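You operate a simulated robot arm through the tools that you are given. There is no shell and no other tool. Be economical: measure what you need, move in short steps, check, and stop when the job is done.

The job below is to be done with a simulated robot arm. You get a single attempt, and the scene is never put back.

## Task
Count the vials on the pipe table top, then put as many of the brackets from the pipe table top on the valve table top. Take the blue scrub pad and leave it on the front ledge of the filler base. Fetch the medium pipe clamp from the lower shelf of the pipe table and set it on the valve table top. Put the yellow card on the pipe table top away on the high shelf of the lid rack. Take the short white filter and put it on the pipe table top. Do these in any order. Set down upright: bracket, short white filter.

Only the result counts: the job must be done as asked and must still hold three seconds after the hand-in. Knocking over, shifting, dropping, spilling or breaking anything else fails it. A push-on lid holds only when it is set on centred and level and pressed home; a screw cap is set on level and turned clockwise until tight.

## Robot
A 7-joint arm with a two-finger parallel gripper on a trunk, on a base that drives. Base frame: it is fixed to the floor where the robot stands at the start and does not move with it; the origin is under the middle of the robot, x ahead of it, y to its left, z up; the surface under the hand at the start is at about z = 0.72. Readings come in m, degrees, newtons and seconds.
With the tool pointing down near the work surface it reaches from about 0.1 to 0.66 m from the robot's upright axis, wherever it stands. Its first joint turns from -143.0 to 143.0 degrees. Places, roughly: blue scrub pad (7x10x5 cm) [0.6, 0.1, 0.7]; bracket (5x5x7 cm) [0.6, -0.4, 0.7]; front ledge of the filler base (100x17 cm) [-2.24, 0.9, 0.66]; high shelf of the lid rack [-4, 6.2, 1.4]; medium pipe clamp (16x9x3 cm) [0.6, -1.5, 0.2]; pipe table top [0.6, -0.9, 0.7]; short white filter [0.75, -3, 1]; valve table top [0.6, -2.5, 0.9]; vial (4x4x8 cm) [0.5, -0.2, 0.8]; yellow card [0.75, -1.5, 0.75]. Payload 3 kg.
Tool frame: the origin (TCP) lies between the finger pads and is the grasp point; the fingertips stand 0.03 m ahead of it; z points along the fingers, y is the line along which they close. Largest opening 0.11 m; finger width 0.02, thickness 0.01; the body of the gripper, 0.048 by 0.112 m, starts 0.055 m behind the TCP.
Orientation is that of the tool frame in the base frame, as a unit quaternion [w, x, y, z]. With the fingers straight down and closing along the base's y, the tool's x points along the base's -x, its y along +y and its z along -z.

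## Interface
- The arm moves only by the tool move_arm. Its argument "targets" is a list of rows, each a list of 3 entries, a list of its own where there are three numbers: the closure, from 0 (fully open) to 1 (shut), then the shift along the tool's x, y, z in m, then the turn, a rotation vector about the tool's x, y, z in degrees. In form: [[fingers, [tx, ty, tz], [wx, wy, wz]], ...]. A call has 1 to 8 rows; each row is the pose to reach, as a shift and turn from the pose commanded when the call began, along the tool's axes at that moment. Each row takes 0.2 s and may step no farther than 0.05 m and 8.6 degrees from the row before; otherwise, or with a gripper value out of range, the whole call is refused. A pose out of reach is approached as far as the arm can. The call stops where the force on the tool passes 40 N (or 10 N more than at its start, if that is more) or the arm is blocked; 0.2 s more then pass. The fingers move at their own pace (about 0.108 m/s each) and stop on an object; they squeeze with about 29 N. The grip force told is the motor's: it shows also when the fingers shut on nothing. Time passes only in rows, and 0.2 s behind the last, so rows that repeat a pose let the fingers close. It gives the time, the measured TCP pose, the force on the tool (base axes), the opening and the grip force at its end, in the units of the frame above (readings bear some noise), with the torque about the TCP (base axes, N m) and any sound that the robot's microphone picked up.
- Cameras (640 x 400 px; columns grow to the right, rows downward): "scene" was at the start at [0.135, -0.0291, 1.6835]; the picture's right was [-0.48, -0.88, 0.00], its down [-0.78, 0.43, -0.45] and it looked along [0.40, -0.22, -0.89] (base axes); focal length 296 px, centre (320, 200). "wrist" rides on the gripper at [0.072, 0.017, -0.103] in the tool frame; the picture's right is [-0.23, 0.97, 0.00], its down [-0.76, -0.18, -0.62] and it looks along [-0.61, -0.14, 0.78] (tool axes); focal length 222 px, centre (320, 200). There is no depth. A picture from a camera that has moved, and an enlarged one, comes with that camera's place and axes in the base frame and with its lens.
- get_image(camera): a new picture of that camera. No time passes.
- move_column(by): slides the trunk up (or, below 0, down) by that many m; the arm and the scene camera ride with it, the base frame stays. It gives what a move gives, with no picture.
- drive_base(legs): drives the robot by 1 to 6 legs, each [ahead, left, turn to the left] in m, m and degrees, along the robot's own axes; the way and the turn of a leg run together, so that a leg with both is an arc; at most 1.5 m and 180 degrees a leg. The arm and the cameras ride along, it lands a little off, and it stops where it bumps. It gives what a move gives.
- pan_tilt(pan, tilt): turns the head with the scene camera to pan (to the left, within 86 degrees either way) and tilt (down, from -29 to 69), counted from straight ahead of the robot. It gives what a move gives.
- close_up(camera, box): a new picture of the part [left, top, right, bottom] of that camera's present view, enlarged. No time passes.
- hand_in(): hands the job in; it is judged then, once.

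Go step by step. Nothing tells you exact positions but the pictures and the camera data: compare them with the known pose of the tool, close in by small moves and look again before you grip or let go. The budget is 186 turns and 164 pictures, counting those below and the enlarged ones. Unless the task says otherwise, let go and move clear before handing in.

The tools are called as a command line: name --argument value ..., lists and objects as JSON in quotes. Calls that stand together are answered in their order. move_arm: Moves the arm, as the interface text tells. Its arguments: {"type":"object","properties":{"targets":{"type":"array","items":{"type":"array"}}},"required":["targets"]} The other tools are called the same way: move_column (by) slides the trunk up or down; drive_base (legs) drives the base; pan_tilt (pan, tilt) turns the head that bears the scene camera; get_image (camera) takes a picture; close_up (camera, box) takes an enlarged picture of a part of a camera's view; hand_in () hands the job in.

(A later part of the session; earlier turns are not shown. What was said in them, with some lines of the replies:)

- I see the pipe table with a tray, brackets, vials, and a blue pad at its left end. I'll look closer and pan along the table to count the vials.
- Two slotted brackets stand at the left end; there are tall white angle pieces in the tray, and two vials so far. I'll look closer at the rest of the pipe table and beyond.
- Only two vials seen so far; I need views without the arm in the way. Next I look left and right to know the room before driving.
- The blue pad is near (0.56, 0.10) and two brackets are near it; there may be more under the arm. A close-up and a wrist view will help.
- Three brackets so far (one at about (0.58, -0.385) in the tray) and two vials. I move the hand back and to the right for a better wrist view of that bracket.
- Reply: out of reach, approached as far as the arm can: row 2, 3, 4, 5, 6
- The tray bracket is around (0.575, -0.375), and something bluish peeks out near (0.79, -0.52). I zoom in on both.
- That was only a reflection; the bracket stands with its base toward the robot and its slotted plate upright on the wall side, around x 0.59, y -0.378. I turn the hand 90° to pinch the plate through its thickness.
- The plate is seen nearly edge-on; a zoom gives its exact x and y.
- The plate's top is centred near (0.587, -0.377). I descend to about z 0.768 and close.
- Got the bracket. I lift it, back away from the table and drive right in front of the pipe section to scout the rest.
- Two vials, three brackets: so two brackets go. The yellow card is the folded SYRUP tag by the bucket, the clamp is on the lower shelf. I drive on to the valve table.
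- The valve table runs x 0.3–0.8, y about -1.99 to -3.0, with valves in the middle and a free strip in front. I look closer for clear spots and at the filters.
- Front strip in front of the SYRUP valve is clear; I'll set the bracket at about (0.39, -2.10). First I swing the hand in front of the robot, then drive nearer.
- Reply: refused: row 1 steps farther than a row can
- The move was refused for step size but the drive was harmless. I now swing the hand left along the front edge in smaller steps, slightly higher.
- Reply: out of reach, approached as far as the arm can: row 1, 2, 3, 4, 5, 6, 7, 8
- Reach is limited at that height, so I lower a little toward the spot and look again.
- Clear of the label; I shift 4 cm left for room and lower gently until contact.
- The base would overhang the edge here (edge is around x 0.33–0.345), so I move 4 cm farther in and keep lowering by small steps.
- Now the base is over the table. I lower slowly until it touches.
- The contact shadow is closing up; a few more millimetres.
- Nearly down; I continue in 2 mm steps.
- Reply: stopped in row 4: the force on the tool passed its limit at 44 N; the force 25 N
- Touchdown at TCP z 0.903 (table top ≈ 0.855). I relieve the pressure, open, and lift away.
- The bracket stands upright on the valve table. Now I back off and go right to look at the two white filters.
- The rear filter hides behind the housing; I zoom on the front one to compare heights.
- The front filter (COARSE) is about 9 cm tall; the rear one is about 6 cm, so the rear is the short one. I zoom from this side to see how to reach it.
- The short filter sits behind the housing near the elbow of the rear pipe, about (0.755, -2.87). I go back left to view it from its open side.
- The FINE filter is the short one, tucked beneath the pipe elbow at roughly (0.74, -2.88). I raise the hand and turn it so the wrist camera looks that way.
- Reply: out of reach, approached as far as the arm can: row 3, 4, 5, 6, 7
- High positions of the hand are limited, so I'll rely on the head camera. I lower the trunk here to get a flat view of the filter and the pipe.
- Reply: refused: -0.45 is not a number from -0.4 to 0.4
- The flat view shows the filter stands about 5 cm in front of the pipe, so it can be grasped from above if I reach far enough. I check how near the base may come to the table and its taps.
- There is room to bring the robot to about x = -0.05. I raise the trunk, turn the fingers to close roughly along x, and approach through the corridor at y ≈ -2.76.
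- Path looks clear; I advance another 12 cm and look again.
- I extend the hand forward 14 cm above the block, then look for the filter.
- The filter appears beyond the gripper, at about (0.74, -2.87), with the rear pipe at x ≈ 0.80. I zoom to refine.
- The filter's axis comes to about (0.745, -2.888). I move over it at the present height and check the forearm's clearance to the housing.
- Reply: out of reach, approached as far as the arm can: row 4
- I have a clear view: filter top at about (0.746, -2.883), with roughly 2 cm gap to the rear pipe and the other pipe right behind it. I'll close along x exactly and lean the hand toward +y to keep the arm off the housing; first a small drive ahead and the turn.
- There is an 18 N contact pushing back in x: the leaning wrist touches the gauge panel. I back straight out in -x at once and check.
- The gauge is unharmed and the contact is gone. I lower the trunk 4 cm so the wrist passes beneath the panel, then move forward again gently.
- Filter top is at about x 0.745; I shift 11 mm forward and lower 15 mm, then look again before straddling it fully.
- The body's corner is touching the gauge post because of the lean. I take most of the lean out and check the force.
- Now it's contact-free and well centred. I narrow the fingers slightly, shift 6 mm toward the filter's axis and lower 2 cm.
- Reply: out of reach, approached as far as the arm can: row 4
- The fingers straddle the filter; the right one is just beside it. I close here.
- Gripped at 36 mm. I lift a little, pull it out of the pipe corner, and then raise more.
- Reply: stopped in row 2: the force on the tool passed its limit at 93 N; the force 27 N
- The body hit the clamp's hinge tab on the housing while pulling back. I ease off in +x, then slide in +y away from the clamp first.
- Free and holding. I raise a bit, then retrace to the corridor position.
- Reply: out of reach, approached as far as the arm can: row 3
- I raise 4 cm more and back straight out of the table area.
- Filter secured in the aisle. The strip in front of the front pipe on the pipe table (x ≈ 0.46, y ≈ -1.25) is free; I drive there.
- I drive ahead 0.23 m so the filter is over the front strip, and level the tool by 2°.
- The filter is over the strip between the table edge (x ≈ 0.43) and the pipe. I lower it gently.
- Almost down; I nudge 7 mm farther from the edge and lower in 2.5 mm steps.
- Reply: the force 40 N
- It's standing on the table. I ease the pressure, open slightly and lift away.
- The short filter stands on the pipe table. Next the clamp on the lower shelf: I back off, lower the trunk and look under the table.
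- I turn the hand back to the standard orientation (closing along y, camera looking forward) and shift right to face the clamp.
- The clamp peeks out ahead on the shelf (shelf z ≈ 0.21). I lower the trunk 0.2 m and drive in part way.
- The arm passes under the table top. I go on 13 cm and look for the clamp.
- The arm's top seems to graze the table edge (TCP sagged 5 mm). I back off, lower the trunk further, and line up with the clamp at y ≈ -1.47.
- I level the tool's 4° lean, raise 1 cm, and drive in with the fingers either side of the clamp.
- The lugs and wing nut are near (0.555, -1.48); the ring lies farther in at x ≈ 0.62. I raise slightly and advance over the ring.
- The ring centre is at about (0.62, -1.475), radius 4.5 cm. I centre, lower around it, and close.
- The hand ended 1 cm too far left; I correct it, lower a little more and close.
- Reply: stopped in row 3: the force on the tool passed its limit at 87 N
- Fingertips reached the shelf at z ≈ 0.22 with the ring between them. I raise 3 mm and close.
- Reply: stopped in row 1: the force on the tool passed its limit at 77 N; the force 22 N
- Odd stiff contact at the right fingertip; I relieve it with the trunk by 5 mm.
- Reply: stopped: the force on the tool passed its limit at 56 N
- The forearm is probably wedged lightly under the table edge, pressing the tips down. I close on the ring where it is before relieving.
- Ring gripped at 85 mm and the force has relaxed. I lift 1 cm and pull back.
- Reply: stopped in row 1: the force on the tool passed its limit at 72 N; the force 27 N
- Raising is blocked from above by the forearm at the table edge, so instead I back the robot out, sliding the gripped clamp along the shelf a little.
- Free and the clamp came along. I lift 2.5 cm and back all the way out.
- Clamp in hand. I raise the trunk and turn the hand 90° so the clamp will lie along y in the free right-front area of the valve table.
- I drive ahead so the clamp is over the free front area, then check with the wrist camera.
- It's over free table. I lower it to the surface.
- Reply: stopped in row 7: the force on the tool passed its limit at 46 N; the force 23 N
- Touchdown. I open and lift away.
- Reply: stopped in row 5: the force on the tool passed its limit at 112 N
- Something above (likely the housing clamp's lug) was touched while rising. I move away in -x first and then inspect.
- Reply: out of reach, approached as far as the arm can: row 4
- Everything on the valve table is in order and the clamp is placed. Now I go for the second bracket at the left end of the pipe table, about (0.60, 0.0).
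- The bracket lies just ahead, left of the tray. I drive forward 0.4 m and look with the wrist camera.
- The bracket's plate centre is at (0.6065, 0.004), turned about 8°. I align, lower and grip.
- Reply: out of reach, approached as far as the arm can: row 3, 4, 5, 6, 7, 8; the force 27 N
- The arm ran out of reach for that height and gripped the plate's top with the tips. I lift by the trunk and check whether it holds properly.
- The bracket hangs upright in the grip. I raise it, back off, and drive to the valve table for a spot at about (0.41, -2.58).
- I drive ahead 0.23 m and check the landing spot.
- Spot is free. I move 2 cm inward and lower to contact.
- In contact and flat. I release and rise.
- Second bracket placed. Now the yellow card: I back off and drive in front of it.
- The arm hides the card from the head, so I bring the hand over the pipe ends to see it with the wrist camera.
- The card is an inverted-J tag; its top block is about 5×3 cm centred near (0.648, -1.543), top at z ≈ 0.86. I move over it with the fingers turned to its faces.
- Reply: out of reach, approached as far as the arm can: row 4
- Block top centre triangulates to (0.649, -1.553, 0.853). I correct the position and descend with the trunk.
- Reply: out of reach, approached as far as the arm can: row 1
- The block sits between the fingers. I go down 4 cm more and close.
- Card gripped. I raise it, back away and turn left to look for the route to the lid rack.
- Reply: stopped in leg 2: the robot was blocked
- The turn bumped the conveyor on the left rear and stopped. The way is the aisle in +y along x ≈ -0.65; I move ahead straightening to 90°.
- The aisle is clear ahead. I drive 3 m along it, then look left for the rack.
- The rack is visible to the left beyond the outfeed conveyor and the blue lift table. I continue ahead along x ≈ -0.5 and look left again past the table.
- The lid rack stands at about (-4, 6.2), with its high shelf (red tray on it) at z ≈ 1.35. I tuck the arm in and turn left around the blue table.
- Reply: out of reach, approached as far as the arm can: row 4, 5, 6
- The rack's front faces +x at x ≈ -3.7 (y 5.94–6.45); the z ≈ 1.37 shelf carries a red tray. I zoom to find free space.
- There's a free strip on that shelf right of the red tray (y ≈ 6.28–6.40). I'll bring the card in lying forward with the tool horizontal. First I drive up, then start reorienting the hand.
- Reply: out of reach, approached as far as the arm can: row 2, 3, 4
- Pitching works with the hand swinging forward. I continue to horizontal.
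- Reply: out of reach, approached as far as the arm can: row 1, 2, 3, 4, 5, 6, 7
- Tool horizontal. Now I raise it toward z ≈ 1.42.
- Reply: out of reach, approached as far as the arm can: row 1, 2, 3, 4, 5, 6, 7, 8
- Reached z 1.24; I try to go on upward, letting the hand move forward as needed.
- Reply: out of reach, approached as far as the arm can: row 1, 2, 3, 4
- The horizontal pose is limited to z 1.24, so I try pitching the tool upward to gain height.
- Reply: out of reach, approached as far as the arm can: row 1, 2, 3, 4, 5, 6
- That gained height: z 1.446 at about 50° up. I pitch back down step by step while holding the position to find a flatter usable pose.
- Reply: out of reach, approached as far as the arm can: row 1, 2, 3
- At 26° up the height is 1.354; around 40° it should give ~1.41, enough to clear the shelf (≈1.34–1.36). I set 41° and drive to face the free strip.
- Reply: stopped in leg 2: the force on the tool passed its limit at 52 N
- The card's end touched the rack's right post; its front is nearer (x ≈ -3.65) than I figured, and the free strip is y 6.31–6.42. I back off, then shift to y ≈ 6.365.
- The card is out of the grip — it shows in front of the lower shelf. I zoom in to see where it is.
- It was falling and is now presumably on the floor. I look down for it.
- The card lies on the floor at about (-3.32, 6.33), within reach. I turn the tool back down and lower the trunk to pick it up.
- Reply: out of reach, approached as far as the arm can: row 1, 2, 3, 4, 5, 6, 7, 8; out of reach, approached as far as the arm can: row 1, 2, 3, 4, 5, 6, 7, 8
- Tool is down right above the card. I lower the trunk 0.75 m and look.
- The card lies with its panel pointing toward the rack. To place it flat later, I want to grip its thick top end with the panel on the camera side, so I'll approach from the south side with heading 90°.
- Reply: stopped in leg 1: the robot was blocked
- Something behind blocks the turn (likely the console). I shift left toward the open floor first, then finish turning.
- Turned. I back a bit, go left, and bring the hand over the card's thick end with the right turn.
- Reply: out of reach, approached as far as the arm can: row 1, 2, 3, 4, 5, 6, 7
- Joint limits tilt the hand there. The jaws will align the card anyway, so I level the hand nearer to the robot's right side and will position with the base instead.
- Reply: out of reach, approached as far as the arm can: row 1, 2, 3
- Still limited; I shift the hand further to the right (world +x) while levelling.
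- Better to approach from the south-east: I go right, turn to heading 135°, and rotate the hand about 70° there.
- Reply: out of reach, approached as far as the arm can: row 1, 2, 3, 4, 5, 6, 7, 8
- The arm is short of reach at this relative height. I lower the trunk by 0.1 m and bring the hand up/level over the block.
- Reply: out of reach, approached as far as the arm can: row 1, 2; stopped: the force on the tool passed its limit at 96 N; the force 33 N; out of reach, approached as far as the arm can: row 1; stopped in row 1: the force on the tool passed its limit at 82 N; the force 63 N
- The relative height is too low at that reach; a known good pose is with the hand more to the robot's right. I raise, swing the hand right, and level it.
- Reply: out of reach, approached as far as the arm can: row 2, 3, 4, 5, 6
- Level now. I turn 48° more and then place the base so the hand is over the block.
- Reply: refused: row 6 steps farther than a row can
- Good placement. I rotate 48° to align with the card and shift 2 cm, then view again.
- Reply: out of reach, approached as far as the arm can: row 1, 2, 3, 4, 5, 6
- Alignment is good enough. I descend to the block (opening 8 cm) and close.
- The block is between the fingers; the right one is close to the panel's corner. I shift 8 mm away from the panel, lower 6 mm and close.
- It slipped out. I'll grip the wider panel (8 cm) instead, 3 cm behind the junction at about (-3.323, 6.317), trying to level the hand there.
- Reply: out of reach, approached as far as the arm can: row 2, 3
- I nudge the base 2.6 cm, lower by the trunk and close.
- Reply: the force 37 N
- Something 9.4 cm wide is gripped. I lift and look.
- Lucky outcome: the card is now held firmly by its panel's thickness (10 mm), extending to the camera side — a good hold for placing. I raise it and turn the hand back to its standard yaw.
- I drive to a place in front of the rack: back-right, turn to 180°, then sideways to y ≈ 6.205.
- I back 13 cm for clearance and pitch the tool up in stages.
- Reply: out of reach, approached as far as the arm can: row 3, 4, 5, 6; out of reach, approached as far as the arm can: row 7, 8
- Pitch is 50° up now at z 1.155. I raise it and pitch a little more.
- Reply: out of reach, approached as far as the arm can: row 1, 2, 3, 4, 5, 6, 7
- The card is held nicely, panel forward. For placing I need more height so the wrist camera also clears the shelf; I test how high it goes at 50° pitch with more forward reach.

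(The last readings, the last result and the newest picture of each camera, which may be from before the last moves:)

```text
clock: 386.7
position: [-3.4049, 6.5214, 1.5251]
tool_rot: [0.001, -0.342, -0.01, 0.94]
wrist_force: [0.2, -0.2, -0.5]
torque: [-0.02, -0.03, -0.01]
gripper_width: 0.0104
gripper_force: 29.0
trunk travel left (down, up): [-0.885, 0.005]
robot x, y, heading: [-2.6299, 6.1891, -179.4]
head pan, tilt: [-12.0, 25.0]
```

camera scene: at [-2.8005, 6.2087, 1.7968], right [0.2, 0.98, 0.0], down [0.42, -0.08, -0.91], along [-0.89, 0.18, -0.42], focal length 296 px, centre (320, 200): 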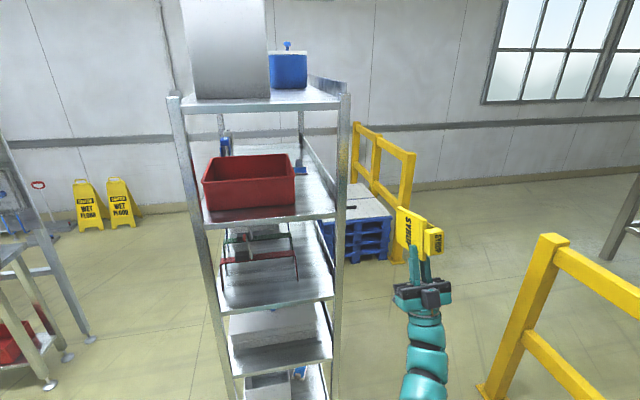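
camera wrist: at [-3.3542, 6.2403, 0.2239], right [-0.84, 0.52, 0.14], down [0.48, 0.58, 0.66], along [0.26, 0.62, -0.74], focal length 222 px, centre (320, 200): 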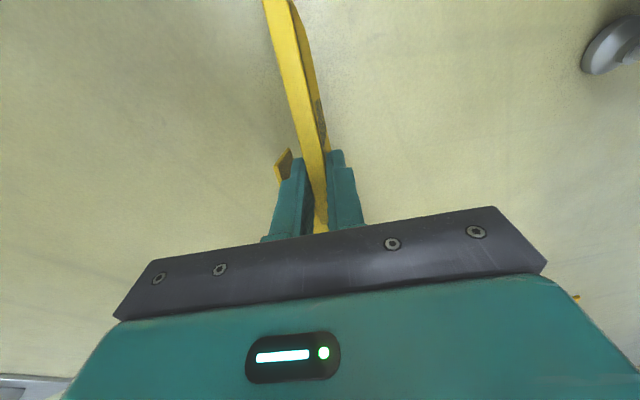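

z 1.525 was reached easily. A level tool would set the card upright, as it stood before, with the camera well outside the shelf; I pitch down toward horizontal holding the height.

move_arm --targets '[[1, [0, 0, 0], [0, 7.5, 0]], [1, [0, 0, 0], [0, 15, 0]], [1, [0, 0, 0], [0, 22.5, 0]], [1, [0, 0, 0], [0, 30, 0]], [1, [0, 0, 0], [0, 37.5, 0]], [1, [0, 0, 0], [0, 45, 0]], [1, [0, 0, 0], [0, 49, 0]]]'

```text
clock: 388.3
position: [-3.475, 6.5601, 1.5374]
tool_rot: [0.005, -0.701, -0.009, 0.713]
wrist_force: [-0.4, -0.6, -0.3]
torque: [-0.03, -0.03, 0.03]
gripper_width: 0.0105
gripper_force: 29.1
out of reach, approached as far as the arm can: row 1, 2, 3, 4, 5, 6, 7
trunk travel left (down, up): [-0.885, 0.005]
robot x, y, heading: [-2.6282, 6.1917, -179.4]
head pan, tilt: [-12.0, 25.0]
```

The tool is horizontal at z 1.537 and the card hangs upright below. I strafe to y ≈ 6.345 and check the alignment.

drive_base --legs '[[0, 0.215, -0.5]]'

get_image --camera "scene"

```text
clock: 389.9
position: [-3.4697, 6.3511, 1.537]
tool_rot: [0.009, -0.701, -0.005, 0.713]
wrist_force: [-0.3, 0.4, -0.6]
torque: [-0.01, -0.03, 0.01]
gripper_width: 0.0102
gripper_force: 29.0
trunk travel left (down, up): [-0.885, 0.005]
robot x, y, heading: [-2.6272, 5.9735, 179.9]
head pan, tilt: [-12.0, 25.0]
```

```text
8 pictures are left
camera scene: at [-2.7996, 5.9934, 1.7968], right [0.21, 0.98, 0.0], down [0.41, -0.09, -0.91], along [-0.89, 0.19, -0.42], focal length 296 px, centre (320, 200)
```

scene: 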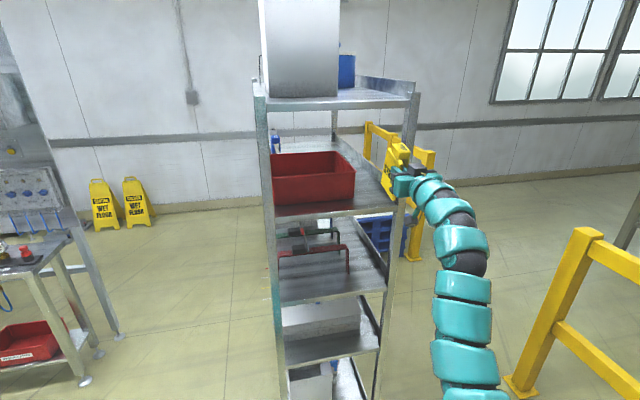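

Card is in line with the gap between the tray (y ≤ 6.30) and the post (≥ 6.43). I drive forward 0.235 m.

drive_base --legs '[[0.235, 0, 0]]'

close_up --camera "scene" --box '[260, 80, 452, 240]'

```text
clock: 391.7
position: [-3.7062, 6.3501, 1.535]
tool_rot: [0.008, -0.701, -0.006, 0.713]
wrist_force: [-0.1, -1.0, -1.2]
torque: [-0.01, -0.01, 0.03]
gripper_width: 0.01
gripper_force: 28.8
trunk travel left (down, up): [-0.885, 0.005]
robot x, y, heading: [-2.8633, 5.9726, -179.7]
head pan, tilt: [-12.0, 25.0]
```

```text
2.50 times, centred on (356, 160) of scene
camera zoom: at [-3.0356, 5.9937, 1.7967], right [0.21, 0.98, 0.0], down [0.41, -0.09, -0.91], along [-0.89, 0.19, -0.42], focal length 741 px, centre (230, 300)
```

zoom: 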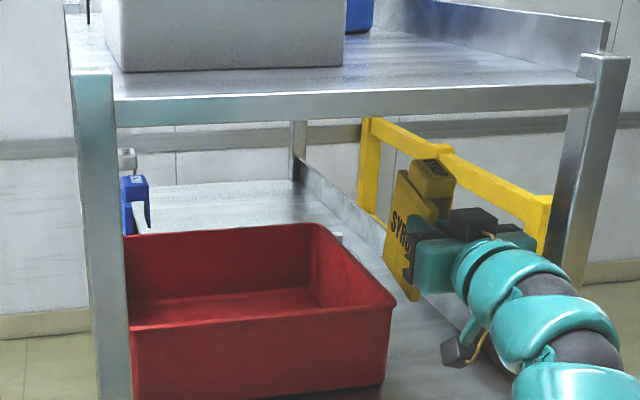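

The card is upright inside the rack. I lower with the trunk until it touches.

move_column --by -0.055

move_column --by -0.04

close_up --camera "scene" --box '[260, 80, 452, 240]'

```text
clock: 392.6
position: [-3.7069, 6.3493, 1.4816]
tool_rot: [0.009, -0.701, -0.006, 0.713]
wrist_force: [-0.1, 0.1, -0.4]
torque: [0.01, 0.0, 0.0]
gripper_width: 0.0103
gripper_force: 28.9
trunk travel left (down, up): [-0.83, 0.06]
robot x, y, heading: [-2.8638, 5.9738, -179.7]
head pan, tilt: [-12.0, 25.0]
```

```text
clock: 393.2
position: [-3.7, 6.3498, 1.4665]
tool_rot: [0.01, -0.694, -0.006, 0.72]
wrist_force: [13.5, -2.2, 7.8]
torque: [-0.36, -2.16, -0.19]
gripper_width: 0.01
gripper_force: 29.2
trunk travel left (down, up): [-0.805, 0.085]
robot x, y, heading: [-2.8601, 5.9721, -180.0]
head pan, tilt: [-12.0, 25.0]
stopped: the force on the tool passed its limit at 50 N (the readings are from after the stop); the commanded pose is now the measured one
```

```text
2.50 times, centred on (356, 160) of scene
camera zoom: at [-3.0297, 5.993, 1.7177], right [0.21, 0.98, 0.0], down [0.41, -0.09, -0.91], along [-0.89, 0.19, -0.42], focal length 741 px, centre (230, 300)
```

zoom: 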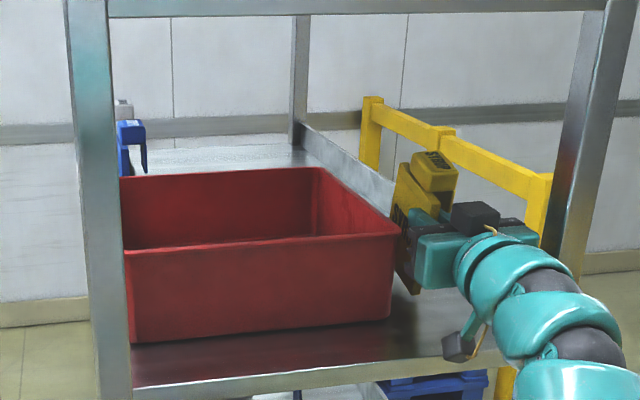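

The camera bracket touched the shelf's front edge with the card about 1 cm above the board. I tip the tool 6° nose-down to free the bracket and lower the last bit.

move_column --by 0.004

move_arm --targets '[[1, [0, 0, 0], [0, 4, 0]], [1, [0, 0, 0], [0, 7, 0]]]'

move_column --by -0.02

```text
clock: 393.7
position: [-3.7022, 6.35, 1.4684]
tool_rot: [0.009, -0.695, -0.007, 0.719]
wrist_force: [7.6, 0.8, 3.9]
torque: [-0.04, -1.15, 0.12]
gripper_width: 0.0099
gripper_force: 28.7
trunk travel left (down, up): [-0.809, 0.081]
robot x, y, heading: [-2.864, 5.9701, -179.6]
head pan, tilt: [-12.0, 25.0]
```

```text
clock: 394.3
position: [-3.7032, 6.3499, 1.4685]
tool_rot: [-0.01, 0.739, 0.005, -0.673]
wrist_force: [-0.6, -0.4, -0.7]
torque: [-0.01, -0.05, 0.01]
gripper_width: 0.0102
gripper_force: 29.2
trunk travel left (down, up): [-0.809, 0.081]
robot x, y, heading: [-2.8608, 5.9748, -179.8]
head pan, tilt: [-12.0, 25.0]
```

```text
clock: 395.0
position: [-3.7001, 6.349, 1.4529]
tool_rot: [-0.011, 0.737, 0.005, -0.676]
wrist_force: [1.6, 3.0, 26.7]
torque: [0.16, 0.3, -0.05]
gripper_width: 0.0106
gripper_force: 28.0
trunk travel left (down, up): [-0.789, 0.101]
robot x, y, heading: [-2.8686, 5.9706, -179.9]
head pan, tilt: [-12.0, 25.0]
```

The card stands on the shelf. I open the fingers and back straight out.

move_arm --targets '[[0.9, [0, 0, 0], [0, 0, 0]], [0.72, [0, 0, 0], [0, 0, 0]], [0.7, [0, 0, 0], [0, 0, 0]], [0.7, [0, 0, 0], [0, 0, 0]]]'

drive_base --legs '[[-0.16, 0, 0]]'

close_up --camera "scene" --box '[260, 100, 452, 260]'

```text
clock: 396.0
position: [-3.7038, 6.3502, 1.4491]
tool_rot: [-0.009, 0.739, 0.006, -0.674]
wrist_force: [0.6, 1.9, 6.1]
torque: [0.06, -0.62, 0.2]
gripper_width: 0.0332
gripper_force: 0.0
trunk travel left (down, up): [-0.789, 0.101]
robot x, y, heading: [-2.8632, 5.9718, -180.1]
head pan, tilt: [-12.0, 25.0]
```

```text
clock: 397.4
position: [-3.5376, 6.3522, 1.4488]
tool_rot: [-0.01, 0.739, 0.004, -0.674]
wrist_force: [0.6, 0.6, 0.8]
torque: [0.01, 0.0, 0.01]
gripper_width: 0.033
gripper_force: 0.1
trunk travel left (down, up): [-0.789, 0.101]
robot x, y, heading: [-2.6955, 5.9746, 179.8]
head pan, tilt: [-12.0, 25.0]
```

```text
2.50 times, centred on (356, 180) of scene
camera zoom: at [-2.8686, 5.9944, 1.7019], right [0.21, 0.98, 0.0], down [0.41, -0.09, -0.91], along [-0.89, 0.19, -0.42], focal length 741 px, centre (230, 250)
```

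zoom: 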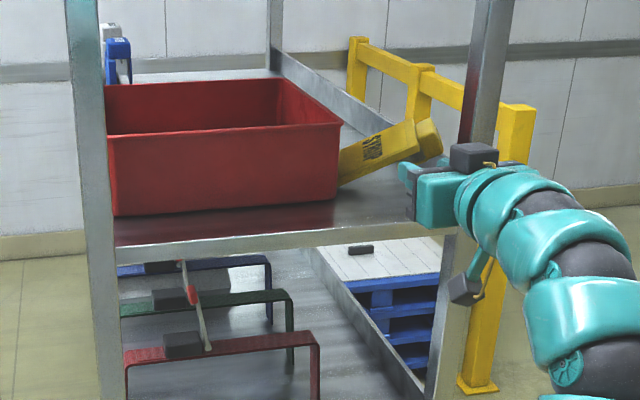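

The card now rests on the high shelf, leaning on its side rail. I fold the tool down, then turn to look south along the west side of the machine for the filler ledge.

move_arm --targets '[[0.7, [0, 0, -0.03], [0, 8, 0]], [0.7, [0, 0, -0.06], [0, 16, 0]], [0.7, [0.02, 0, -0.09], [0, 24, 0]], [0.7, [0.05, 0, -0.11], [0, 32, 0]], [0.7, [0.08, 0, -0.12], [0, 40, 0]], [0.7, [0.11, 0, -0.13], [0, 48, 0]], [0.7, [0.14, 0, -0.14], [0, 56, 0]], [0.7, [0.17, 0, -0.15], [0, 64, 0]]]'

move_arm --targets '[[0, [0.02, 0, -0.02], [0, 7, 0]], [0, [0.05, 0, -0.04], [0, 14, 0]], [0, [0.08, 0, -0.04], [0, 21, 0]]]'

drive_base --legs '[[0, 0.5, 0], [-0.05, 0, 88]]'

pan_tilt --pan 12 --tilt 18

get_image --camera "scene"

```text
clock: 399.2
position: [-3.3978, 6.4288, 1.2135]
tool_rot: [-0.013, 0.983, -0.005, -0.185]
wrist_force: [0.6, -0.1, -0.7]
torque: [-0.02, -0.03, 0.03]
gripper_width: 0.0331
gripper_force: 0.0
out of reach, approached as far as the arm can: row 1, 2, 3, 4, 5, 6, 7, 8
trunk travel left (down, up): [-0.789, 0.101]
robot x, y, heading: [-2.6975, 5.9722, 180.1]
head pan, tilt: [-12.0, 25.0]
```

```text
clock: 400.1
position: [-3.3401, 6.4513, 1.0965]
tool_rot: [-0.015, 1.0, -0.004, -0.006]
wrist_force: [-0.6, -0.5, 0.2]
torque: [-0.03, 0.0, 0.03]
gripper_width: 0.1103
gripper_force: 0.0
out of reach, approached as far as the arm can: row 1, 2, 3
trunk travel left (down, up): [-0.789, 0.101]
robot x, y, heading: [-2.7006, 5.9719, 180.1]
head pan, tilt: [-12.0, 25.0]
```

```text
clock: 406.8
position: [-3.1477, 4.8676, 1.097]
tool_rot: [-0.005, 0.712, 0.702, -0.016]
wrist_force: [-0.5, -0.3, 0.3]
torque: [-0.02, -0.01, 0.0]
gripper_width: 0.1101
gripper_force: 0.1
trunk travel left (down, up): [-0.789, 0.101]
robot x, y, heading: [-2.6676, 5.5057, -90.6]
head pan, tilt: [-12.0, 25.0]
```

```text
clock: 407.7
position: [-3.1472, 4.867, 1.098]
tool_rot: [-0.005, 0.713, 0.701, -0.016]
wrist_force: [-0.9, 0.3, 0.1]
torque: [0.01, 0.02, 0.0]
gripper_width: 0.1098
gripper_force: 0.1
trunk travel left (down, up): [-0.789, 0.101]
robot x, y, heading: [-2.6679, 5.5045, -90.7]
head pan, tilt: [12.0, 18.0]
```

```text
4 pictures are left
camera scene: at [-2.6497, 5.3336, 1.713], right [-0.98, -0.2, 0.0], down [-0.06, 0.3, -0.95], along [0.19, -0.93, -0.31], focal length 296 px, centre (320, 200)
```

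scene: 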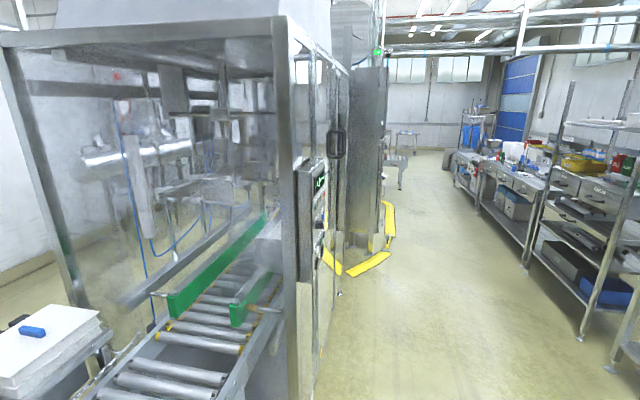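

The west side corridor is clear and the ledge should be on the machine's west face near (-2.24, 0.9). Now I go back for the pad by the known route, first centring the hand.

move_arm --targets '[[0, [0.01, 0.045, 0.02], [0, 0, 0]], [0, [0.02, 0.09, 0.04], [0, 0, 0]], [0, [0.03, 0.135, 0.06], [0, 0, 0]], [0, [0.04, 0.18, 0.08], [0, 0, 0]], [0, [0.04, 0.225, 0.08], [0, 0, 0]], [0, [0.04, 0.27, 0.08], [0, 0, 0]], [0, [0.04, 0.31, 0.08], [0, 0, 0]]]'

drive_base --legs '[[0, -0.22, 0], [-1.4, 0, 0], [0, 0, 90]]'

```text
refused: row 1 steps farther than a row can; nothing moved
```

```text
clock: 419.8
position: [-2.2356, 6.4295, 1.0979]
tool_rot: [0.008, 0.015, 1.0, -0.015]
wrist_force: [0.2, -0.7, -0.7]
torque: [-0.03, 0.0, -0.01]
gripper_width: 0.11
gripper_force: 0.1
trunk travel left (down, up): [-0.789, 0.101]
robot x, y, heading: [-2.8654, 6.9184, -1.4]
head pan, tilt: [12.0, 18.0]
```

The arm move was refused but the turn went fine. I bring the hand in front now in smaller steps.

move_arm --targets '[[0, [0, 0.045, 0], [0, 0, 0]], [0, [0, 0.09, 0], [0, 0, 0]], [0, [0, 0.135, 0.01], [0, 0, 0]], [0, [0, 0.18, 0.03], [0, 0, 0]], [0, [0, 0.225, 0.05], [0, 0, 0]], [0, [0, 0.27, 0.07], [0, 0, 0]], [0, [0, 0.31, 0.09], [0, 0, 0]]]'

drive_base --legs '[[1.5, 0.07, 0.5], [0.17, 0, -29], [0.72, 0, 0], [0, 0, -60]]'

```text
clock: 421.4
position: [-2.2034, 6.7162, 0.9927]
tool_rot: [0.006, 0.016, 1.0, -0.014]
wrist_force: [0.6, 0.2, 0.7]
torque: [0.03, 0.0, 0.0]
gripper_width: 0.11
gripper_force: 0.1
out of reach, approached as far as the arm can: row 1, 2, 3, 4, 5, 6, 7
trunk travel left (down, up): [-0.789, 0.101]
robot x, y, heading: [-2.8671, 6.9204, -1.3]
head pan, tilt: [12.0, 18.0]
```

```text
refused: leg 1 is longer than a leg can be; nothing moved
```

Hand centred. I drive east and round the blue table.

drive_base --legs '[[1.4, 0.09, 1.3], [0.25, 0, 0], [0, 0, -30], [0.74, 0, 0], [0.05, 0, -60]]'

```text
clock: 437.6
position: [-0.7018, 5.9427, 0.9923]
tool_rot: [-0.006, 0.696, 0.718, -0.014]
wrist_force: [0.0, -0.7, -0.9]
torque: [0.0, -0.01, 0.03]
gripper_width: 0.11
gripper_force: 0.1
trunk travel left (down, up): [-0.789, 0.101]
robot x, y, heading: [-0.5424, 6.6177, -87.9]
head pan, tilt: [12.0, 18.0]
```

I drive down the aisle to the pipe table.

drive_base --legs '[[1.4, -0.1, -2.1], [1.45, 0, 0], [1.45, 0, 0], [1.45, 0, 0]]'

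```text
clock: 465.3
position: [-0.7757, 0.1234, 0.9927]
tool_rot: [-0.006, 0.718, 0.696, -0.014]
wrist_force: [-0.9, -0.8, -0.2]
torque: [0.01, 0.0, 0.02]
gripper_width: 0.1101
gripper_force: 0.0
trunk travel left (down, up): [-0.789, 0.101]
robot x, y, heading: [-0.5676, 0.7922, -91.5]
head pan, tilt: [12.0, 18.0]
```

Next I go to the left end of the pipe table and face it.

drive_base --legs '[[0.8, 0, 0], [0, 0, 91.5]]'

move_arm --targets '[[0, [0, 0.045, 0.01], [0, 0, 0]], [0, [0, 0.09, 0.02], [0, 0, 0]], [0, [0, 0.135, 0.03], [0, 0, 0]], [0, [0, 0.18, 0.04], [0, 0, 0]], [0, [0, 0.225, 0.05], [0, 0, 0]], [0, [0, 0.26, 0.06], [0, 0, 0]]]'

```text
clock: 473.5
position: [0.0685, -0.2194, 0.992]
tool_rot: [0.006, 0.01, 1.0, -0.014]
wrist_force: [0.4, 0.3, -0.3]
torque: [-0.01, 0.0, 0.02]
gripper_width: 0.11
gripper_force: 0.0
trunk travel left (down, up): [-0.789, 0.101]
robot x, y, heading: [-0.5997, -0.0204, -0.7]
head pan, tilt: [12.0, 18.0]
```

```text
clock: 474.9
position: [0.0305, -0.1517, 0.8651]
tool_rot: [0.007, 0.008, 1.0, -0.014]
wrist_force: [-1.5, 0.6, -0.2]
torque: [-0.02, 0.02, -0.02]
gripper_width: 0.1099
gripper_force: 0.0
out of reach, approached as far as the arm can: row 1, 2, 3, 4, 5, 6
trunk travel left (down, up): [-0.789, 0.101]
robot x, y, heading: [-0.5965, -0.0216, -0.7]
head pan, tilt: [12.0, 18.0]
```

The arm stops short on the left; I try with more forward reach.

move_arm --targets '[[0, [-0.04, 0, -0.01], [0, 0, 0]], [0, [-0.07, 0.03, -0.02], [0, 0, 0]], [0, [-0.07, 0.07, -0.03], [0, 0, 0]], [0, [-0.07, 0.11, -0.03], [0, 0, 0]], [0, [-0.07, 0.15, -0.03], [0, 0, 0]]]'

```text
clock: 476.1
position: [0.0372, -0.1622, 0.8774]
tool_rot: [0.006, 0.01, 1.0, -0.014]
wrist_force: [0.6, -1.0, 0.5]
torque: [0.01, 0.03, 0.01]
gripper_width: 0.1104
gripper_force: 0.0
out of reach, approached as far as the arm can: row 1, 2, 3, 4, 5
trunk travel left (down, up): [-0.789, 0.101]
robot x, y, heading: [-0.5973, -0.0235, -0.6]
head pan, tilt: [12.0, 18.0]
```

I turn the robot 25° left so the pad falls in the arm's good zone, and counter-turn the hand.

drive_base --legs '[[0, 0, 25.6]]'

move_arm --targets '[[0, [0, 0, 0], [0, 0, 8.3]], [0, [0, 0, 0], [0, 0, 16.6]], [0, [0, 0, 0], [0, 0, 25]]]'

```text
clock: 477.8
position: [0.0368, 0.1152, 0.8783]
tool_rot: [0.009, -0.203, 0.979, -0.013]
wrist_force: [0.5, -0.2, 1.0]
torque: [0.02, 0.01, 0.04]
gripper_width: 0.11
gripper_force: 0.0
trunk travel left (down, up): [-0.789, 0.101]
robot x, y, heading: [-0.5952, -0.0241, 23.8]
head pan, tilt: [12.0, 18.0]
```

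```text
clock: 478.6
position: [0.036, 0.0721, 0.8662]
tool_rot: [0.009, -0.126, 0.992, -0.012]
wrist_force: [0.6, 0.5, 0.2]
torque: [0.0, 0.0, 0.01]
gripper_width: 0.1101
gripper_force: 0.1
out of reach, approached as far as the arm can: row 1, 2, 3
trunk travel left (down, up): [-0.789, 0.101]
robot x, y, heading: [-0.5978, -0.0262, 23.7]
head pan, tilt: [12.0, 18.0]
```

Now I drive so the hand comes over the pad and take one picture.

drive_base --legs '[[0.499, -0.184, 0]]'

get_image --camera "wrist"

```text
clock: 481.7
position: [0.5788, 0.1155, 0.8648]
tool_rot: [0.009, -0.13, 0.991, -0.012]
wrist_force: [-0.1, -0.5, 0.4]
torque: [0.03, 0.0, 0.0]
gripper_width: 0.1101
gripper_force: 0.0
trunk travel left (down, up): [-0.789, 0.101]
robot x, y, heading: [-0.0501, 0.0095, 24.3]
head pan, tilt: [12.0, 18.0]
```

```text
3 pictures are left
camera wrist: at [0.502, 0.115, 0.9669], right [-0.03, 1.0, -0.02], down [0.77, 0.04, 0.64], along [0.64, 0.0, -0.77], focal length 222 px, centre (320, 200)
```

wrist: 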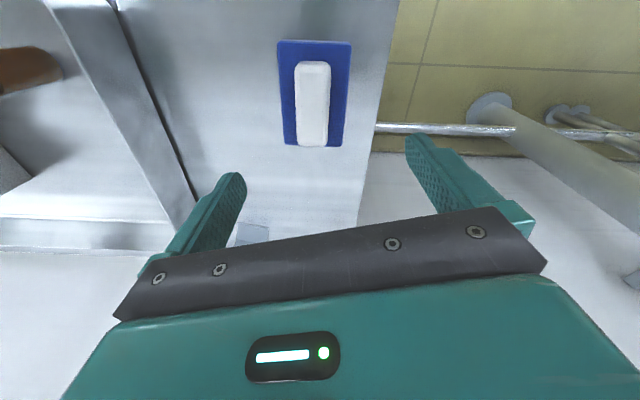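

The pad is at (0.561, 0.105). I shift onto it, lower with the trunk and close.

move_arm --targets '[[0, [0.02, -0.0055, 0], [0, 0, 0]]]'

move_column --by -0.117

move_arm --targets '[[0.3, [0, 0, 0], [0, 0, 0]], [0.7, [0, 0, 0], [0, 0, 0]], [1, [0, 0, 0], [0, 0, 0]], [1, [0, 0, 0], [0, 0, 0]]]'

```text
clock: 482.1
position: [0.5688, 0.1185, 0.8597]
tool_rot: [0.009, -0.131, 0.991, -0.015]
wrist_force: [0.7, 0.0, 0.2]
torque: [0.01, 0.01, 0.01]
gripper_width: 0.1098
gripper_force: 0.0
out of reach, approached as far as the arm can: row 1
trunk travel left (down, up): [-0.789, 0.101]
robot x, y, heading: [-0.0495, 0.0181, 24.4]
head pan, tilt: [12.0, 18.0]
```

```text
clock: 483.4
position: [0.5698, 0.1208, 0.7523]
tool_rot: [0.008, -0.132, 0.991, -0.011]
wrist_force: [-3.9, -3.9, 12.0]
torque: [0.58, 0.43, 0.3]
gripper_width: 0.1083
gripper_force: 0.1
trunk travel left (down, up): [-0.679, 0.211]
robot x, y, heading: [-0.0547, 0.015, 24.0]
head pan, tilt: [12.0, 18.0]
stopped: the force on the tool passed its limit at 46 N (the readings are from after the stop); the commanded pose is now the measured one
```

```text
clock: 484.4
position: [0.5699, 0.1195, 0.7514]
tool_rot: [0.009, -0.131, 0.991, -0.012]
wrist_force: [0.4, 2.2, 3.3]
torque: [0.17, 0.02, -0.06]
gripper_width: 0.068
gripper_force: 29.5
trunk travel left (down, up): [-0.679, 0.211]
robot x, y, heading: [-0.0509, 0.0143, 24.2]
head pan, tilt: [12.0, 18.0]
```

Gripped at 68 mm. I lift and back away from the table.

move_column --by 0.2

drive_base --legs '[[-0.5, 0.18, 0]]'

close_up --camera "wrist" --box '[160, 0, 480, 200]'

```text
clock: 486.6
position: [0.5702, 0.1193, 0.9511]
tool_rot: [0.008, -0.132, 0.991, -0.013]
wrist_force: [-0.7, 0.2, -0.8]
torque: [-0.03, 0.01, 0.0]
gripper_width: 0.0676
gripper_force: 28.9
trunk travel left (down, up): [-0.879, 0.011]
robot x, y, heading: [-0.051, 0.0165, 24.1]
head pan, tilt: [12.0, 18.0]
```

```text
clock: 489.7
position: [0.0312, 0.0732, 0.9518]
tool_rot: [0.008, -0.13, 0.991, -0.012]
wrist_force: [0.3, 0.5, -0.6]
torque: [0.05, 0.01, 0.0]
gripper_width: 0.0669
gripper_force: 29.1
trunk travel left (down, up): [-0.879, 0.011]
robot x, y, heading: [-0.5933, -0.0278, 23.9]
head pan, tilt: [12.0, 18.0]
```

```text
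2.00 times, centred on (320, 100) of wrist
camera zoom: at [-0.0461, 0.0725, 1.0529], right [-0.03, 1.0, -0.02], down [0.77, 0.04, 0.64], along [0.64, 0.0, -0.77], focal length 444 px, centre (320, 400)
```

zoom: 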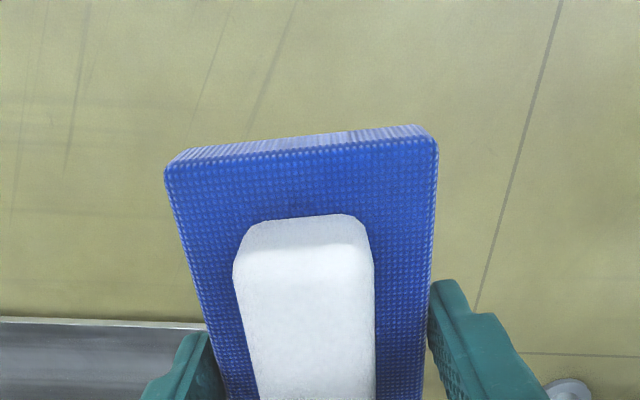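

The pad is held level. I turn to 90° and drive back up the aisle.

drive_base --legs '[[-0.03, 0.03, 33], [0, 0, 33.2], [1.4, 0.03, 0], [1.45, 0, 0], [1.45, 0, 0]]'

```text
clock: 513.2
position: [-0.4274, 4.8122, 0.9506]
tool_rot: [0.014, -0.635, 0.772, -0.006]
wrist_force: [-0.3, -0.9, -0.7]
torque: [0.01, 0.0, -0.01]
gripper_width: 0.0643
gripper_force: 28.8
trunk travel left (down, up): [-0.879, 0.011]
robot x, y, heading: [-0.6064, 4.2046, 88.0]
head pan, tilt: [12.0, 18.0]
```

Continuing north and around the blue table.

drive_base --legs '[[1.2, 0.02, 2.5], [1.2, -0.05, 0], [0, 0, 60], [0.75, 0, 0], [0, 0, 29]]'

```text
clock: 532.4
position: [-1.8699, 7.0503, 0.9504]
tool_rot: [-0.014, 0.997, -0.07, -0.006]
wrist_force: [0.3, 0.0, 0.1]
torque: [0.0, -0.01, 0.0]
gripper_width: 0.0641
gripper_force: 28.8
trunk travel left (down, up): [-0.879, 0.011]
robot x, y, heading: [-1.2536, 6.9002, -178.9]
head pan, tilt: [12.0, 18.0]
```

Westward, then turn south along the west corridor.

drive_base --legs '[[1.4, -0.05, -1], [0.25, 0, 0], [0, 0, 90], [1.4, 0.0, 0], [1.4, -0.3, 0]]'

```text
clock: 558.0
position: [-3.2655, 3.4861, 0.9496]
tool_rot: [-0.005, 0.747, 0.665, -0.014]
wrist_force: [-0.2, 0.5, -0.6]
torque: [-0.02, -0.02, -0.02]
gripper_width: 0.0639
gripper_force: 29.2
trunk travel left (down, up): [-0.879, 0.011]
robot x, y, heading: [-3.1335, 4.1052, -87.6]
head pan, tilt: [12.0, 18.0]
```

I go on south past the column to about y = 1.2 and turn to face the filler.

drive_base --legs '[[1.4, -0.2, -2.4], [1.45, 0, 0], [0, 0, 90]]'

pan_tilt --pan 0 --tilt 35

get_image --camera "scene"

```text
clock: 575.9
position: [-2.6872, 1.1017, 0.9512]
tool_rot: [0.006, 0.059, 0.998, -0.013]
wrist_force: [0.0, -0.1, -0.4]
torque: [0.01, -0.01, 0.05]
gripper_width: 0.0642
gripper_force: 29.2
trunk travel left (down, up): [-0.879, 0.011]
robot x, y, heading: [-3.3061, 1.2336, 2.7]
head pan, tilt: [12.0, 18.0]
```

```text
clock: 576.6
position: [-2.6869, 1.1002, 0.9511]
tool_rot: [0.006, 0.057, 0.998, -0.013]
wrist_force: [0.4, 0.8, -1.6]
torque: [0.0, 0.0, -0.01]
gripper_width: 0.0639
gripper_force: 29.2
trunk travel left (down, up): [-0.879, 0.011]
robot x, y, heading: [-3.3083, 1.2353, 2.2]
head pan, tilt: [0.0, 35.0]
```

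```text
1 pictures are left
camera scene: at [-3.1379, 1.242, 1.7755], right [0.04, -1.0, 0.0], down [-0.57, -0.03, -0.82], along [0.82, 0.04, -0.57], focal length 296 px, centre (320, 200)
```

scene: 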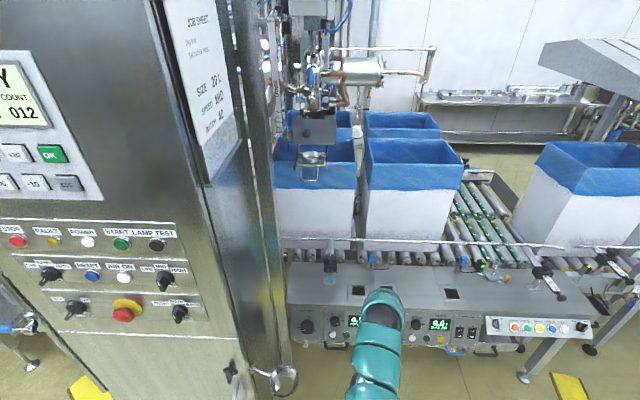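

The ledge is the grey deck in front of the rollers, x -2.35 to -2.13; the spot between the two dark squares at y ≈ 0.9 is free. I drive the pad over (-2.245, 0.90).

drive_base --legs '[[0, -0.215, 0], [0.434, 0, 0]]'

```text
clock: 580.5
position: [-2.2495, 0.9132, 0.9514]
tool_rot: [0.007, 0.058, 0.998, -0.013]
wrist_force: [-0.1, 0.5, -0.5]
torque: [0.01, -0.05, -0.03]
gripper_width: 0.0642
gripper_force: 29.5
trunk travel left (down, up): [-0.879, 0.011]
robot x, y, heading: [-2.8701, 1.0427, 2.5]
head pan, tilt: [0.0, 35.0]
```

In place. I lower most of the way and use the last picture to check.

move_column --by -0.18

get_image --camera "wrist"

```text
clock: 582.5
position: [-2.2492, 0.9139, 0.7714]
tool_rot: [0.007, 0.059, 0.998, -0.014]
wrist_force: [-0.4, -0.3, -0.2]
torque: [0.01, -0.01, -0.02]
gripper_width: 0.0639
gripper_force: 28.6
trunk travel left (down, up): [-0.699, 0.191]
robot x, y, heading: [-2.8686, 1.0448, 2.4]
head pan, tilt: [0.0, 35.0]
```

```text
0 pictures are left
camera wrist: at [-2.3206, 0.941, 0.8728], right [0.34, 0.94, -0.02], down [0.73, -0.25, 0.64], along [0.6, -0.23, -0.77], focal length 222 px, centre (320, 200)
```

wrist: 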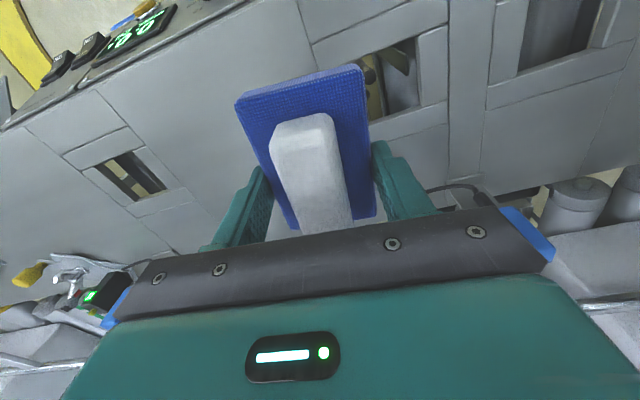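

A cut-out lies just left of the pad, so I shift 7 cm to the right (y ≈ 0.845) onto solid plate, then lower to contact.

drive_base --legs '[[0, -0.07, 0]]'

move_column --by -0.06

move_column --by -0.03

```text
clock: 583.5
position: [-2.2466, 0.843, 0.7707]
tool_rot: [0.005, 0.059, 0.998, -0.013]
wrist_force: [-0.4, -0.4, 0.2]
torque: [0.04, 0.01, 0.01]
gripper_width: 0.0641
gripper_force: 28.7
trunk travel left (down, up): [-0.699, 0.191]
robot x, y, heading: [-2.8659, 0.9777, 2.3]
head pan, tilt: [0.0, 35.0]
```

```text
clock: 584.5
position: [-2.2474, 0.8433, 0.7101]
tool_rot: [0.006, 0.059, 0.998, -0.014]
wrist_force: [-0.6, -0.7, -1.5]
torque: [0.05, 0.0, 0.01]
gripper_width: 0.0638
gripper_force: 29.0
trunk travel left (down, up): [-0.639, 0.251]
robot x, y, heading: [-2.8619, 0.9767, 2.3]
head pan, tilt: [0.0, 35.0]
```

```text
clock: 585.0
position: [-2.2473, 0.8432, 0.6949]
tool_rot: [0.007, 0.059, 0.998, -0.011]
wrist_force: [-10.9, -1.1, 16.9]
torque: [0.57, 0.18, 0.4]
gripper_width: 0.0639
gripper_force: 29.2
trunk travel left (down, up): [-0.62, 0.27]
robot x, y, heading: [-2.867, 0.9759, 2.4]
head pan, tilt: [0.0, 35.0]
stopped: the force on the tool passed its limit at 62 N (the readings are from after the stop); the commanded pose is now the measured one
```

Contact exactly at the ledge height. I open, raise, and back away.

move_arm --targets '[[0.7, [0, 0, -0.001], [0, 0, 0]], [0.2, [0, 0, -0.001], [0, 0, 0]], [0.1, [0, 0, -0.001], [0, 0, 0]], [0.1, [0, 0, -0.001], [0, 0, 0]]]'

move_column --by 0.2

drive_base --legs '[[-0.4, 0, 0]]'

```text
clock: 586.0
position: [-2.2459, 0.8408, 0.696]
tool_rot: [0.009, 0.06, 0.998, -0.012]
wrist_force: [-2.3, -15.8, 21.1]
torque: [0.6, 0.12, 0.14]
gripper_width: 0.0908
gripper_force: 0.1
trunk travel left (down, up): [-0.62, 0.27]
robot x, y, heading: [-2.8682, 0.9764, 2.3]
head pan, tilt: [0.0, 35.0]
```

```text
clock: 588.2
position: [-2.2451, 0.8435, 0.8961]
tool_rot: [0.007, 0.059, 0.998, -0.014]
wrist_force: [0.4, -1.2, 0.7]
torque: [-0.01, 0.03, -0.03]
gripper_width: 0.0992
gripper_force: 0.1
trunk travel left (down, up): [-0.82, 0.07]
robot x, y, heading: [-2.8626, 0.9783, 2.3]
head pan, tilt: [0.0, 35.0]
```

```text
clock: 590.7
position: [-2.6506, 0.8286, 0.8947]
tool_rot: [0.007, 0.056, 0.998, -0.012]
wrist_force: [-0.2, 0.8, -0.1]
torque: [-0.01, -0.02, -0.02]
gripper_width: 0.0988
gripper_force: 0.0
trunk travel left (down, up): [-0.82, 0.07]
robot x, y, heading: [-3.2716, 0.9617, 2.8]
head pan, tilt: [0.0, 35.0]
```

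The pad was released on the ledge and the hand is clear. I hand in.

hand_in

```text
The job is handed in.
```

I handed the job in with all five parts carried out, but three of them have doubts I could not clear up.

- **Brackets:** I counted two vials on the pipe table top, so I stood two brackets upright on the valve table top. The third bracket stays on the pipe table.
- **Short white filter:** the FINE filter stands upright on the front strip of the pipe table top. While I was getting it out, the arm pushed once against the gauge post and once, at about 93 N, against the clamp on the 2 MM filter housing. Neither looked shifted afterwards.
- **Medium pipe clamp:** it is on the valve table top at the right front. The hand bumped something there at about 112 N while rising, most likely the housing clamp. The housing looked intact in a later picture; the pipe clamp itself I last saw in the wrist picture at that moment.
- **Yellow card:** it slipped out of the grip in front of the rack and fell to the floor. I picked it up and put it on the shelf at about z 1.37, the one with the red tray, which I took to be the high shelf. It leans on the shelf's side rail rather than standing upright. The card also touched a rack post once, at about 52 N.
- **Blue scrub pad:** I left it on the filler's front ledge at about (-2.25, 0.84), between the two cut-outs. I was out of pictures by then, so I know its place only from the arm's position and the contact height. A finger also met something sideways as it opened.
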